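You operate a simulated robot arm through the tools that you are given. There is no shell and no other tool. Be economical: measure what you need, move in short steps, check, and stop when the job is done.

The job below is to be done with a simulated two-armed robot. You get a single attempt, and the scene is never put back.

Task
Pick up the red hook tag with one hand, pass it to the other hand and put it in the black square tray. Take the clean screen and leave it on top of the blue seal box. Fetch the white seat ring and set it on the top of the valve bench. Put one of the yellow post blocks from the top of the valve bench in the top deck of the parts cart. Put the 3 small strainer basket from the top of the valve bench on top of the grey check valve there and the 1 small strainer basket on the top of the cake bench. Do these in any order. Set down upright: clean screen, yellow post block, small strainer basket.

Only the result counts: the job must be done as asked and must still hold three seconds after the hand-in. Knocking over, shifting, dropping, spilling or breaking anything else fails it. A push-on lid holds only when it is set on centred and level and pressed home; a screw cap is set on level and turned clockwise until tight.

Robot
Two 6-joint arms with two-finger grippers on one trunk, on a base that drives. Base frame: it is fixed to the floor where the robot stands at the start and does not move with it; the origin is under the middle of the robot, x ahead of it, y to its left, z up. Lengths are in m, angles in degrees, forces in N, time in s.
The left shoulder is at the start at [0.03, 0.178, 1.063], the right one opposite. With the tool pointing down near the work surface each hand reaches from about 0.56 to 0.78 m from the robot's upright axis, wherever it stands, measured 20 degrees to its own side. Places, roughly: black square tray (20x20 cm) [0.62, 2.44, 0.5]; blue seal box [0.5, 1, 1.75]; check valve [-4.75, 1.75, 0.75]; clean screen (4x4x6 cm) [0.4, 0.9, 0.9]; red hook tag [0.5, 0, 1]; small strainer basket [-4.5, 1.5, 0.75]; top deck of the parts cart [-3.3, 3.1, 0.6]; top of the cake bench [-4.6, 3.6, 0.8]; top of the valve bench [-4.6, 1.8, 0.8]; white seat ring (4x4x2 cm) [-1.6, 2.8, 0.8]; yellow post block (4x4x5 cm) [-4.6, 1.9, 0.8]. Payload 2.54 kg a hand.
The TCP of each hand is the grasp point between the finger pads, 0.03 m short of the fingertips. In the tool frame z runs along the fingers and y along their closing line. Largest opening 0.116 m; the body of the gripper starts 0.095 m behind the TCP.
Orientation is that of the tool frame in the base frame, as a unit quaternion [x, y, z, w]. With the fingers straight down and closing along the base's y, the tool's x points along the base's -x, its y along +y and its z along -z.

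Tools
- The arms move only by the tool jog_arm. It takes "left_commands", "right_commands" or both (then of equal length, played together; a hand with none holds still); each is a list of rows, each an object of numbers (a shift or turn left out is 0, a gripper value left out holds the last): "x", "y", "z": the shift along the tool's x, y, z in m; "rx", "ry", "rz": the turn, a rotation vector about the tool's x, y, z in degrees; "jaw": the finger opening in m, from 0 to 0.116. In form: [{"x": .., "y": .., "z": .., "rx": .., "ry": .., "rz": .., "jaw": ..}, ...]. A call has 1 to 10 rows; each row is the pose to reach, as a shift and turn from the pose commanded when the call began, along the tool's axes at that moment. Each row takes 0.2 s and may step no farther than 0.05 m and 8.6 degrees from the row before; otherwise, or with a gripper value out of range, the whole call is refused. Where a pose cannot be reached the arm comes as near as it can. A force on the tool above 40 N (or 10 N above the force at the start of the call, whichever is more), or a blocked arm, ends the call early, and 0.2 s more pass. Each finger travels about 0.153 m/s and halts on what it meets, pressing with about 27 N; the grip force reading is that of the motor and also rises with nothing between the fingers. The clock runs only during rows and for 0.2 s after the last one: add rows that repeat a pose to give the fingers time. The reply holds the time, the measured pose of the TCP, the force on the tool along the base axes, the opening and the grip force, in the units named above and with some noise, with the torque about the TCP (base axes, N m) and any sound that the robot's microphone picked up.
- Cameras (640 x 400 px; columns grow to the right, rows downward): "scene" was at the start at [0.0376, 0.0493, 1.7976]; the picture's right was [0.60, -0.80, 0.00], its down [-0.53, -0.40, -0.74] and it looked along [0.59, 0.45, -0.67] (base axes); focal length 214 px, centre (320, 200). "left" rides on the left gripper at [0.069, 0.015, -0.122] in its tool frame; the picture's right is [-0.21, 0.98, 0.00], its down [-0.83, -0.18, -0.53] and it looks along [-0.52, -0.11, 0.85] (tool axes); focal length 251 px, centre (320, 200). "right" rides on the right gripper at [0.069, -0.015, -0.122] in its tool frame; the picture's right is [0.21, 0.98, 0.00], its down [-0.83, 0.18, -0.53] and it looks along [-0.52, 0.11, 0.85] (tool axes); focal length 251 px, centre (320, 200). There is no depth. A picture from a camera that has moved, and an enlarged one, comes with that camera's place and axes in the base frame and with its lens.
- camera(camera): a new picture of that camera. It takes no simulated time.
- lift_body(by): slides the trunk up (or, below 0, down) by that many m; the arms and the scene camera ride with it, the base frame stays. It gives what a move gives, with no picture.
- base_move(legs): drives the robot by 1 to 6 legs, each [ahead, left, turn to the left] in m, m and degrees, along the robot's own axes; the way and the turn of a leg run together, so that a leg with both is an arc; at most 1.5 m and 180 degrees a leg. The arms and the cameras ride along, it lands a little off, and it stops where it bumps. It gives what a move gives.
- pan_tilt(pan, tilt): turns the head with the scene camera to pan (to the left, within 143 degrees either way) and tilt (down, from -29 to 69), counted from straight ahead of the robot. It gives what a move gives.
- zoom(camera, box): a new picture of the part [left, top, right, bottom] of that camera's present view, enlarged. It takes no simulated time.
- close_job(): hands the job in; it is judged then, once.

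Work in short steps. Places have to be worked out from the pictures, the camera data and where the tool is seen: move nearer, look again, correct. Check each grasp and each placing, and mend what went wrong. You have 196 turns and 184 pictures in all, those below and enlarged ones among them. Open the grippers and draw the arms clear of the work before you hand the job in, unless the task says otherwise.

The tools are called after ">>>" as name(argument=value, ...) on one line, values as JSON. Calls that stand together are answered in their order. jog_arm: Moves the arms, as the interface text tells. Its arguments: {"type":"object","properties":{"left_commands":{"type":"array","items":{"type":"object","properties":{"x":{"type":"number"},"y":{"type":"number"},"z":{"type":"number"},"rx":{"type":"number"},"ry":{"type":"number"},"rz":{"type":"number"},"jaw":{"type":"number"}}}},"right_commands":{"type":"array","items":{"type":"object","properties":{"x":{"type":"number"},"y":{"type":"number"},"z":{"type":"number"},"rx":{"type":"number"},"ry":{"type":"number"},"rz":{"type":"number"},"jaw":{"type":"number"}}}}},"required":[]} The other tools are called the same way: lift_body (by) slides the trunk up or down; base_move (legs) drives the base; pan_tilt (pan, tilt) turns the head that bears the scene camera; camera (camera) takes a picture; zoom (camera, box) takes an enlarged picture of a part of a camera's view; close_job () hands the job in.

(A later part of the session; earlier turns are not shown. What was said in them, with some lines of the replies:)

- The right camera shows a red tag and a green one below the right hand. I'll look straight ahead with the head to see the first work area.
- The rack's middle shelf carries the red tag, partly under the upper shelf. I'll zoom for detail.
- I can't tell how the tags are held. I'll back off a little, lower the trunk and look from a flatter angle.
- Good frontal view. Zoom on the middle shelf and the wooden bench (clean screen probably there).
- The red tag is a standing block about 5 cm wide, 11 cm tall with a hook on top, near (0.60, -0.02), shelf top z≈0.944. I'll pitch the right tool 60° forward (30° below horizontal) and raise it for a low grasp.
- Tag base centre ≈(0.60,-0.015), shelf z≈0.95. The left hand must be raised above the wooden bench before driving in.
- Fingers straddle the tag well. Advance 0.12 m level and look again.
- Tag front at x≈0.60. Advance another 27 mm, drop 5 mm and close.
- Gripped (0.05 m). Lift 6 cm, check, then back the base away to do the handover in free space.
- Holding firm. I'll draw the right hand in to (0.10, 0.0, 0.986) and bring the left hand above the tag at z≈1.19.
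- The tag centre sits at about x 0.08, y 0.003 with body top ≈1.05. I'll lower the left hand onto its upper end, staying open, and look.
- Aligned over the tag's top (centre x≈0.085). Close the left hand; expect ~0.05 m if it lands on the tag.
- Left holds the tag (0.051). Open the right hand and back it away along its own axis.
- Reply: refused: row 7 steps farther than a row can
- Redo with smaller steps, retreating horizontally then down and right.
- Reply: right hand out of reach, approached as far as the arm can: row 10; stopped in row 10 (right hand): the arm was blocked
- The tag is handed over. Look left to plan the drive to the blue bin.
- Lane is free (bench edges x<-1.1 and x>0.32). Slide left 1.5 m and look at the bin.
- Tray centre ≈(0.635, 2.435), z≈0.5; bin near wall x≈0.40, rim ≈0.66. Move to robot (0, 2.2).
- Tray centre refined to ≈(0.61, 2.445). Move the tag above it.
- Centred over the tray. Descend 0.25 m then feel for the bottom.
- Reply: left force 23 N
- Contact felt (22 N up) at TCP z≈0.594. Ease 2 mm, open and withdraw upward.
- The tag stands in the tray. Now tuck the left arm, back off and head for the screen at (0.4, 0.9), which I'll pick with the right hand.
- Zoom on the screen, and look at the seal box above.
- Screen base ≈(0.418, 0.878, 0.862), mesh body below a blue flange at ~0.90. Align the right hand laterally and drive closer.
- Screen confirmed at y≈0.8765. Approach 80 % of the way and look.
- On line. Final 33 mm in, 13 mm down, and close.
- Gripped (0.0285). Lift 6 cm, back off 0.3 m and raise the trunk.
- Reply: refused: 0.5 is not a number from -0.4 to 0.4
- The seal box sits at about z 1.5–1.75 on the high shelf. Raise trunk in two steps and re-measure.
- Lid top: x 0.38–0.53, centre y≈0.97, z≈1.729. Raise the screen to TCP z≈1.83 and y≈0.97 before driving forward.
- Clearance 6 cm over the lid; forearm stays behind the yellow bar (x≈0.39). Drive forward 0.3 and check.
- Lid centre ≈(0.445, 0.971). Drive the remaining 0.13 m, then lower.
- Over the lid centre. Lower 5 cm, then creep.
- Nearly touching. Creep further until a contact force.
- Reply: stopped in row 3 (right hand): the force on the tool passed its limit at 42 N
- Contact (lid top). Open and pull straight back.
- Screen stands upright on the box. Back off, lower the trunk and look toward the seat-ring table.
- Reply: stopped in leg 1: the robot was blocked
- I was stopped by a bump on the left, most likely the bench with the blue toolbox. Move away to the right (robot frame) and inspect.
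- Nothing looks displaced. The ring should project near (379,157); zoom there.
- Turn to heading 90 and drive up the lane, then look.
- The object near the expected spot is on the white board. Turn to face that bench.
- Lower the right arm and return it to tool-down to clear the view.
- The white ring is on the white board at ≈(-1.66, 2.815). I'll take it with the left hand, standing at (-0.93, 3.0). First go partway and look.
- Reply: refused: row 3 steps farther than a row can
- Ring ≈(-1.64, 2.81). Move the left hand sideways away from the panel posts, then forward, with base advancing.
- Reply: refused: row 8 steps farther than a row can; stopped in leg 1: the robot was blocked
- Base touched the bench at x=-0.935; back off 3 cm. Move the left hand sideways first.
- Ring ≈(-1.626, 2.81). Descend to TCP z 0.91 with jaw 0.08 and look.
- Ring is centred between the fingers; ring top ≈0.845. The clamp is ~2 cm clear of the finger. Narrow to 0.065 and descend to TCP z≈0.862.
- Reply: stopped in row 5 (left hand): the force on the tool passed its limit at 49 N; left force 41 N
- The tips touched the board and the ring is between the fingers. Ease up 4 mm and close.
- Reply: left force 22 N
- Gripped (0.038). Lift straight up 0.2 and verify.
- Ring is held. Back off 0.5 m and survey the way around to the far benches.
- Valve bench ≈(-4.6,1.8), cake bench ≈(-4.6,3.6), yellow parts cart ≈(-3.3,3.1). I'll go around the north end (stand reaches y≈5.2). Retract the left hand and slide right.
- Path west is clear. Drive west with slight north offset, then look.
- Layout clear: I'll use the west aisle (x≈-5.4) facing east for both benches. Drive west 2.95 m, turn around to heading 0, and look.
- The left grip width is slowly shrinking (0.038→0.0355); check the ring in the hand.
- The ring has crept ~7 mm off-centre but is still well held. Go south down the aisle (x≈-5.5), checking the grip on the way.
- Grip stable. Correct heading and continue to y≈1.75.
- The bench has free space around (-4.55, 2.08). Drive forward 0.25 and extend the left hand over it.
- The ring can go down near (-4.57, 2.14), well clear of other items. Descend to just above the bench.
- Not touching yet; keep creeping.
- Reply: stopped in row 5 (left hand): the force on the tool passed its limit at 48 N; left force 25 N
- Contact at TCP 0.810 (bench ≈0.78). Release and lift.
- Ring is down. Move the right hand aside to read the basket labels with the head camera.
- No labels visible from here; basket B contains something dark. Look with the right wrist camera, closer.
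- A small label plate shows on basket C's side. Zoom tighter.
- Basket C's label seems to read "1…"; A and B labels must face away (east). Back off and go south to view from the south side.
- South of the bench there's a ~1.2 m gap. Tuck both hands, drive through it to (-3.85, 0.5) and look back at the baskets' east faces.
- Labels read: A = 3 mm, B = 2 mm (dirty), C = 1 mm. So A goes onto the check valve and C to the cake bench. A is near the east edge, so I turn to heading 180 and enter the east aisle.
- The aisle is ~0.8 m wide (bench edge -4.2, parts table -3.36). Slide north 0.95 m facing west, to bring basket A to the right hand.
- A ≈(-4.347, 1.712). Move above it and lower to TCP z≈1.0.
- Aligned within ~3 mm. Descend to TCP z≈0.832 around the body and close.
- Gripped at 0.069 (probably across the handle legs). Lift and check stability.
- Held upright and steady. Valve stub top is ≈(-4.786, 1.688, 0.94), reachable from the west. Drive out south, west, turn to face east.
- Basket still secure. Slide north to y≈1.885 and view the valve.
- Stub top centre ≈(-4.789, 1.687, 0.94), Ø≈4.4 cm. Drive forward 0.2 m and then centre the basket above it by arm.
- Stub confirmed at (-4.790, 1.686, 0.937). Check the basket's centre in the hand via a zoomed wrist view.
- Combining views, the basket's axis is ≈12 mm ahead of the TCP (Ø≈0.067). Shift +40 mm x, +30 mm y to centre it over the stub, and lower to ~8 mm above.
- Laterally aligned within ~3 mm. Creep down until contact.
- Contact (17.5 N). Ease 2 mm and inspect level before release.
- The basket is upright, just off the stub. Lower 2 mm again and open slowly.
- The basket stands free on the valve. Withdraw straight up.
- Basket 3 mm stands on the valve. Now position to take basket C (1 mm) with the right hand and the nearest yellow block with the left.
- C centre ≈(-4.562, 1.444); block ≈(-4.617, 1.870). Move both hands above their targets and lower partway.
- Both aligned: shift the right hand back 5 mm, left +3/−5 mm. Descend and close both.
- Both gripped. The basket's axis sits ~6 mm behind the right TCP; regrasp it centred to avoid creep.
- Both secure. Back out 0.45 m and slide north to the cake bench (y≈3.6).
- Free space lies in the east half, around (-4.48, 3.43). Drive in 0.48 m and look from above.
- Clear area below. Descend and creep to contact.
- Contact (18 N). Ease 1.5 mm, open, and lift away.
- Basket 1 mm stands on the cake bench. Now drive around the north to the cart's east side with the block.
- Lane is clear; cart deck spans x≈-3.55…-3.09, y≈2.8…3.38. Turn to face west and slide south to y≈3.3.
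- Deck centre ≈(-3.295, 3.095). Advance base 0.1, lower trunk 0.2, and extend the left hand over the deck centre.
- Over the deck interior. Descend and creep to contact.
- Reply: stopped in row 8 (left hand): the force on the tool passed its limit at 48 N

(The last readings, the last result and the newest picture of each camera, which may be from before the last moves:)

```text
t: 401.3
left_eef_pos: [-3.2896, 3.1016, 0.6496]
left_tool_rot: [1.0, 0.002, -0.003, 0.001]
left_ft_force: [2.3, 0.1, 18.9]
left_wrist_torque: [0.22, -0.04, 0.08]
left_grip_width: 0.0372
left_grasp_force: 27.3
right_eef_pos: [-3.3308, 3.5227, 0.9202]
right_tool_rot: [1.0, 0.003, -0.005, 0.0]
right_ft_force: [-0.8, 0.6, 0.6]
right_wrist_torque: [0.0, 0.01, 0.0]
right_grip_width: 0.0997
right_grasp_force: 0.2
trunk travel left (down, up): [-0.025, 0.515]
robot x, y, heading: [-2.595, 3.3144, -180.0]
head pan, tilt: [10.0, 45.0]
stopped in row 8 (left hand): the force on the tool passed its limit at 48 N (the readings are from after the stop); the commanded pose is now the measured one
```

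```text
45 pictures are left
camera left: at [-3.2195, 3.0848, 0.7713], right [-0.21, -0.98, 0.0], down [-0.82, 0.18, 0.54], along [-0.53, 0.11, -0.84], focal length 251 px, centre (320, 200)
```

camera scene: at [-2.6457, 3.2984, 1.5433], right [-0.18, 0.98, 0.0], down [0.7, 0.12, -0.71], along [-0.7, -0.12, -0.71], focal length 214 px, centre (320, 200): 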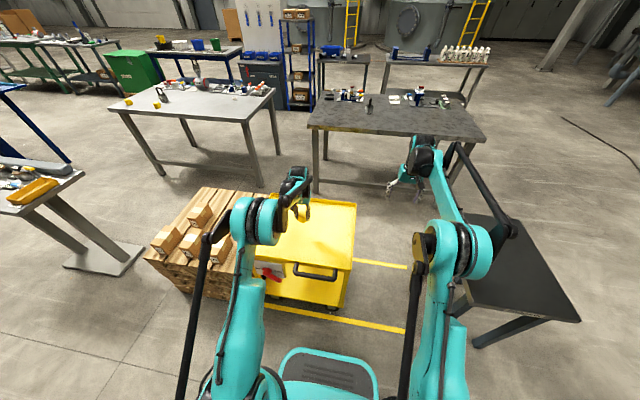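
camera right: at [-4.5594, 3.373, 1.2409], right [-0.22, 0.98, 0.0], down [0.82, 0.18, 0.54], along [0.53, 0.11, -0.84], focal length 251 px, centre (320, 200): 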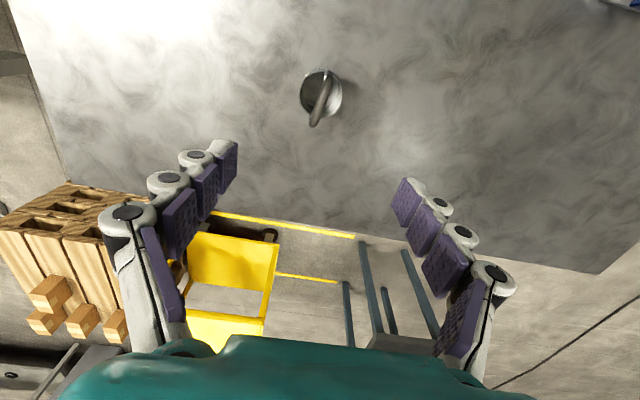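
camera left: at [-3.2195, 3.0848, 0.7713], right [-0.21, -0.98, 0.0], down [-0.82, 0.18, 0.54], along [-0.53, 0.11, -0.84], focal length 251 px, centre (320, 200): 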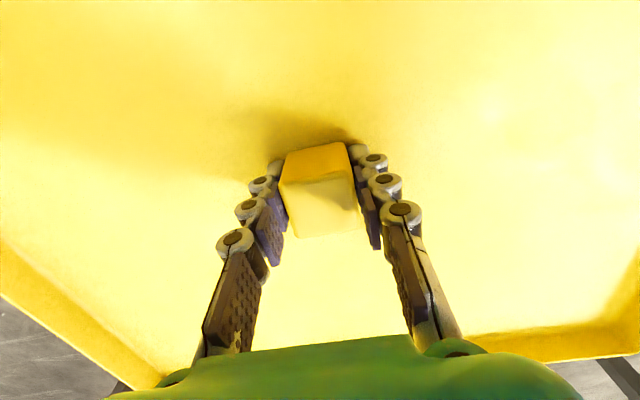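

Contact at TCP 0.65. Ease up slightly and open so the block settles flat, then lift.

>>> jog_arm(left_commands=[{"z": -0.001}, {"z": -0.001, "jaw": 0.045}, {"z": -0.001, "jaw": 0.06}, {"z": -0.001, "jaw": 0.085}, {"z": -0.001, "jaw": 0.085}, {"z": -0.03}, {"z": -0.07}, {"z": -0.12}, {"z": -0.17}, {"z": -0.2}])

>>> camera(camera="left")

```text
t: 403.5
left_eef_pos: [-3.2885, 3.1008, 0.8488]
left_tool_rot: [1.0, 0.001, -0.003, 0.001]
left_ft_force: [-0.3, 0.3, 0.1]
left_wrist_torque: [-0.01, 0.01, 0.0]
left_grip_width: 0.0852
left_grasp_force: 0.0
right_eef_pos: [-3.3307, 3.5237, 0.9193]
right_tool_rot: [1.0, 0.002, -0.004, 0.0]
right_ft_force: [1.0, 0.6, 0.3]
right_wrist_torque: [-0.02, 0.0, -0.01]
right_grip_width: 0.1
right_grasp_force: 0.1
trunk travel left (down, up): [-0.025, 0.515]
robot x, y, heading: [-2.5937, 3.3151, -179.7]
head pan, tilt: [10.0, 45.0]
```

```text
44 pictures are left
camera left: at [-3.2185, 3.0853, 0.9707], right [-0.21, -0.98, 0.0], down [-0.82, 0.18, 0.54], along [-0.53, 0.11, -0.84], focal length 251 px, centre (320, 200)
```

left: 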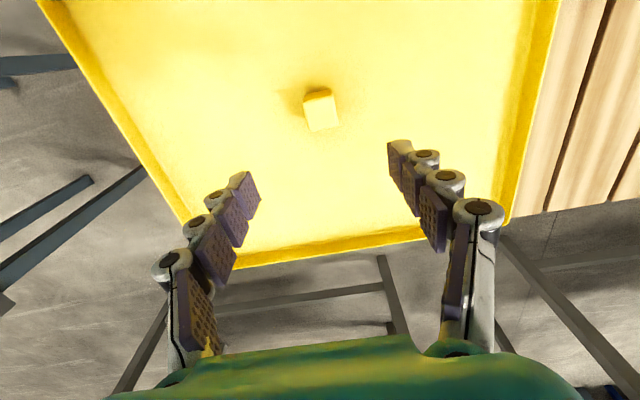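

>>> zoom(camera="left", box=[280, 75, 360, 145])

>>> zoom(camera="scene", box=[230, 160, 390, 310])

```text
5.71 times, centred on (320, 110) of left
camera zoom: at [-3.2185, 3.0853, 0.9707], right [-0.21, -0.98, 0.0], down [-0.82, 0.18, 0.54], along [-0.53, 0.11, -0.84], focal length 1437 px, centre (320, 714)
```

zoom: 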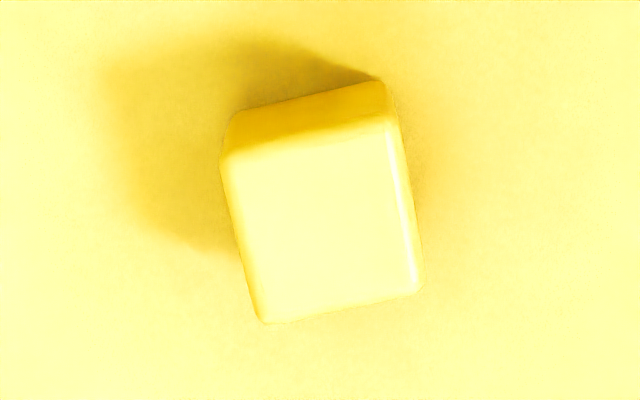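

```text
2.67 times, centred on (310, 235) of scene
camera zoom: at [-2.645, 3.2986, 1.5433], right [-0.18, 0.98, 0.0], down [0.7, 0.12, -0.71], along [-0.7, -0.12, -0.71], focal length 572 px, centre (347, 107)
```

zoom: 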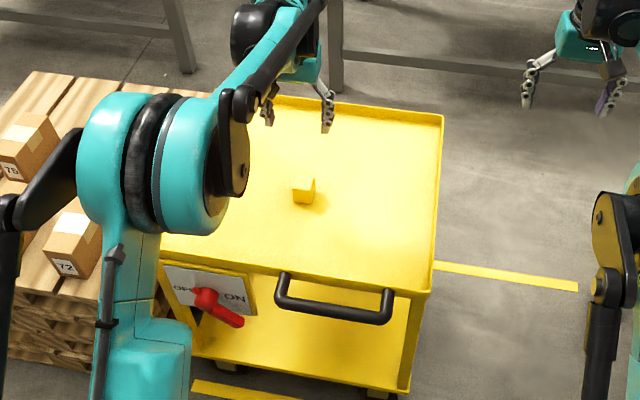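

>>> zoom(camera="scene", box=[288, 215, 328, 245])

```text
13.33 times, centred on (308, 230) of scene
camera zoom: at [-2.645, 3.2986, 1.5433], right [-0.18, 0.98, 0.0], down [0.7, 0.12, -0.71], along [-0.7, -0.12, -0.71], focal length 2860 px, centre (480, -200)
```

zoom: 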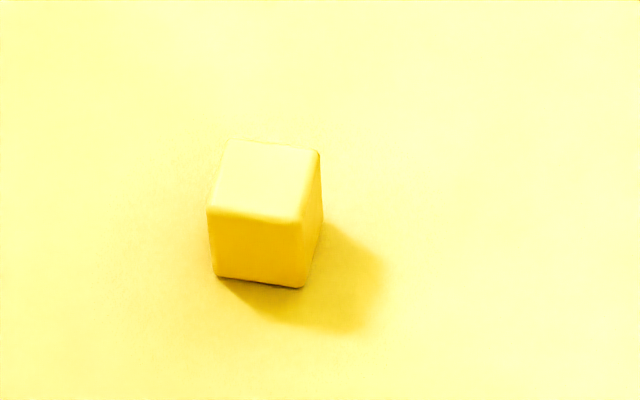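

Block is upright on the deck. Back away from the cart and check the valve bench from here.

>>> base_move(legs=[[-0.3, 0, 0]])

>>> lift_body(by=0.3)

>>> pan_tilt(pan=15, tilt=25)

>>> zoom(camera="scene", box=[200, 120, 440, 270])

```text
t: 405.6
left_eef_pos: [-2.9874, 3.104, 0.8488]
left_tool_rot: [1.0, -0.001, -0.003, 0.001]
left_ft_force: [0.4, 0.0, 0.8]
left_wrist_torque: [0.0, 0.02, 0.04]
left_grip_width: 0.0852
left_grasp_force: 0.1
right_eef_pos: [-3.0285, 3.5263, 0.9192]
right_tool_rot: [1.0, 0.001, -0.004, -0.001]
right_ft_force: [-0.1, -0.4, -0.4]
right_wrist_torque: [-0.04, 0.04, -0.02]
right_grip_width: 0.0998
right_grasp_force: 0.0
trunk travel left (down, up): [-0.025, 0.515]
robot x, y, heading: [-2.2935, 3.3146, 179.9]
head pan, tilt: [10.0, 45.0]
```

```text
t: 408.6
left_eef_pos: [-2.9897, 3.1031, 1.1478]
left_tool_rot: [1.0, 0.0, -0.002, 0.002]
left_ft_force: [0.7, 0.0, 0.0]
left_wrist_torque: [0.0, -0.03, -0.03]
left_grip_width: 0.0853
left_grasp_force: 0.0
right_eef_pos: [-3.0298, 3.5261, 1.2184]
right_tool_rot: [1.0, 0.001, -0.004, -0.002]
right_ft_force: [0.0, 0.6, 0.7]
right_wrist_torque: [-0.01, 0.05, 0.01]
right_grip_width: 0.1001
right_grasp_force: 0.0
trunk travel left (down, up): [-0.325, 0.215]
robot x, y, heading: [-2.2925, 3.3152, 179.8]
head pan, tilt: [10.0, 45.0]
```

```text
t: 409.4
left_eef_pos: [-2.9884, 3.1032, 1.1502]
left_tool_rot: [1.0, -0.001, -0.003, 0.001]
left_ft_force: [-0.2, 0.3, 0.4]
left_wrist_torque: [0.0, 0.0, -0.01]
left_grip_width: 0.0849
left_grasp_force: 0.1
right_eef_pos: [-3.0314, 3.5263, 1.2198]
right_tool_rot: [1.0, 0.0, -0.004, -0.001]
right_ft_force: [0.0, 0.8, -0.8]
right_wrist_torque: [-0.01, -0.03, -0.03]
right_grip_width: 0.0998
right_grasp_force: 0.0
trunk travel left (down, up): [-0.325, 0.215]
robot x, y, heading: [-2.2921, 3.3174, 179.8]
head pan, tilt: [15.0, 25.0]
```

```text
2.67 times, centred on (320, 195) of scene
camera zoom: at [-2.3532, 3.2891, 1.8738], right [-0.26, 0.97, 0.0], down [0.41, 0.11, -0.91], along [-0.88, -0.23, -0.42], focal length 572 px, centre (320, 213)
```

zoom: 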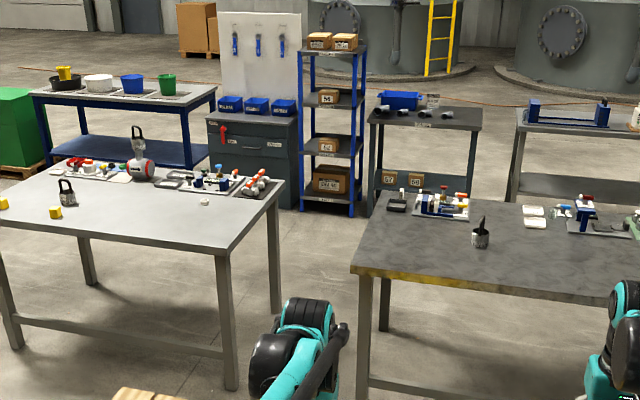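

Everything checks out: the 3 mm basket is on the valve, the 1 mm basket on the cake bench, the ring on the valve bench and the block on the cart. Both grippers are open and clear, so I'm handing in.

>>> close_job()

```text
The job is handed in.
```

The job is handed in, with all six placements made:
- **Red hook tag:** passed from the right hand to the left and left in the black square tray.
- **Clean screen:** upright on the blue seal box.
- **White seat ring:** on the valve bench.
- **Yellow post block:** upright on the top deck of the parts cart.
- **3 mm strainer basket:** upright on the grey check valve.
- **1 mm strainer basket:** upright on the cake bench.

The base was stopped by something twice while driving. I saw nothing displaced either time, but I didn't look at the tag or the screen again before the hand-in.
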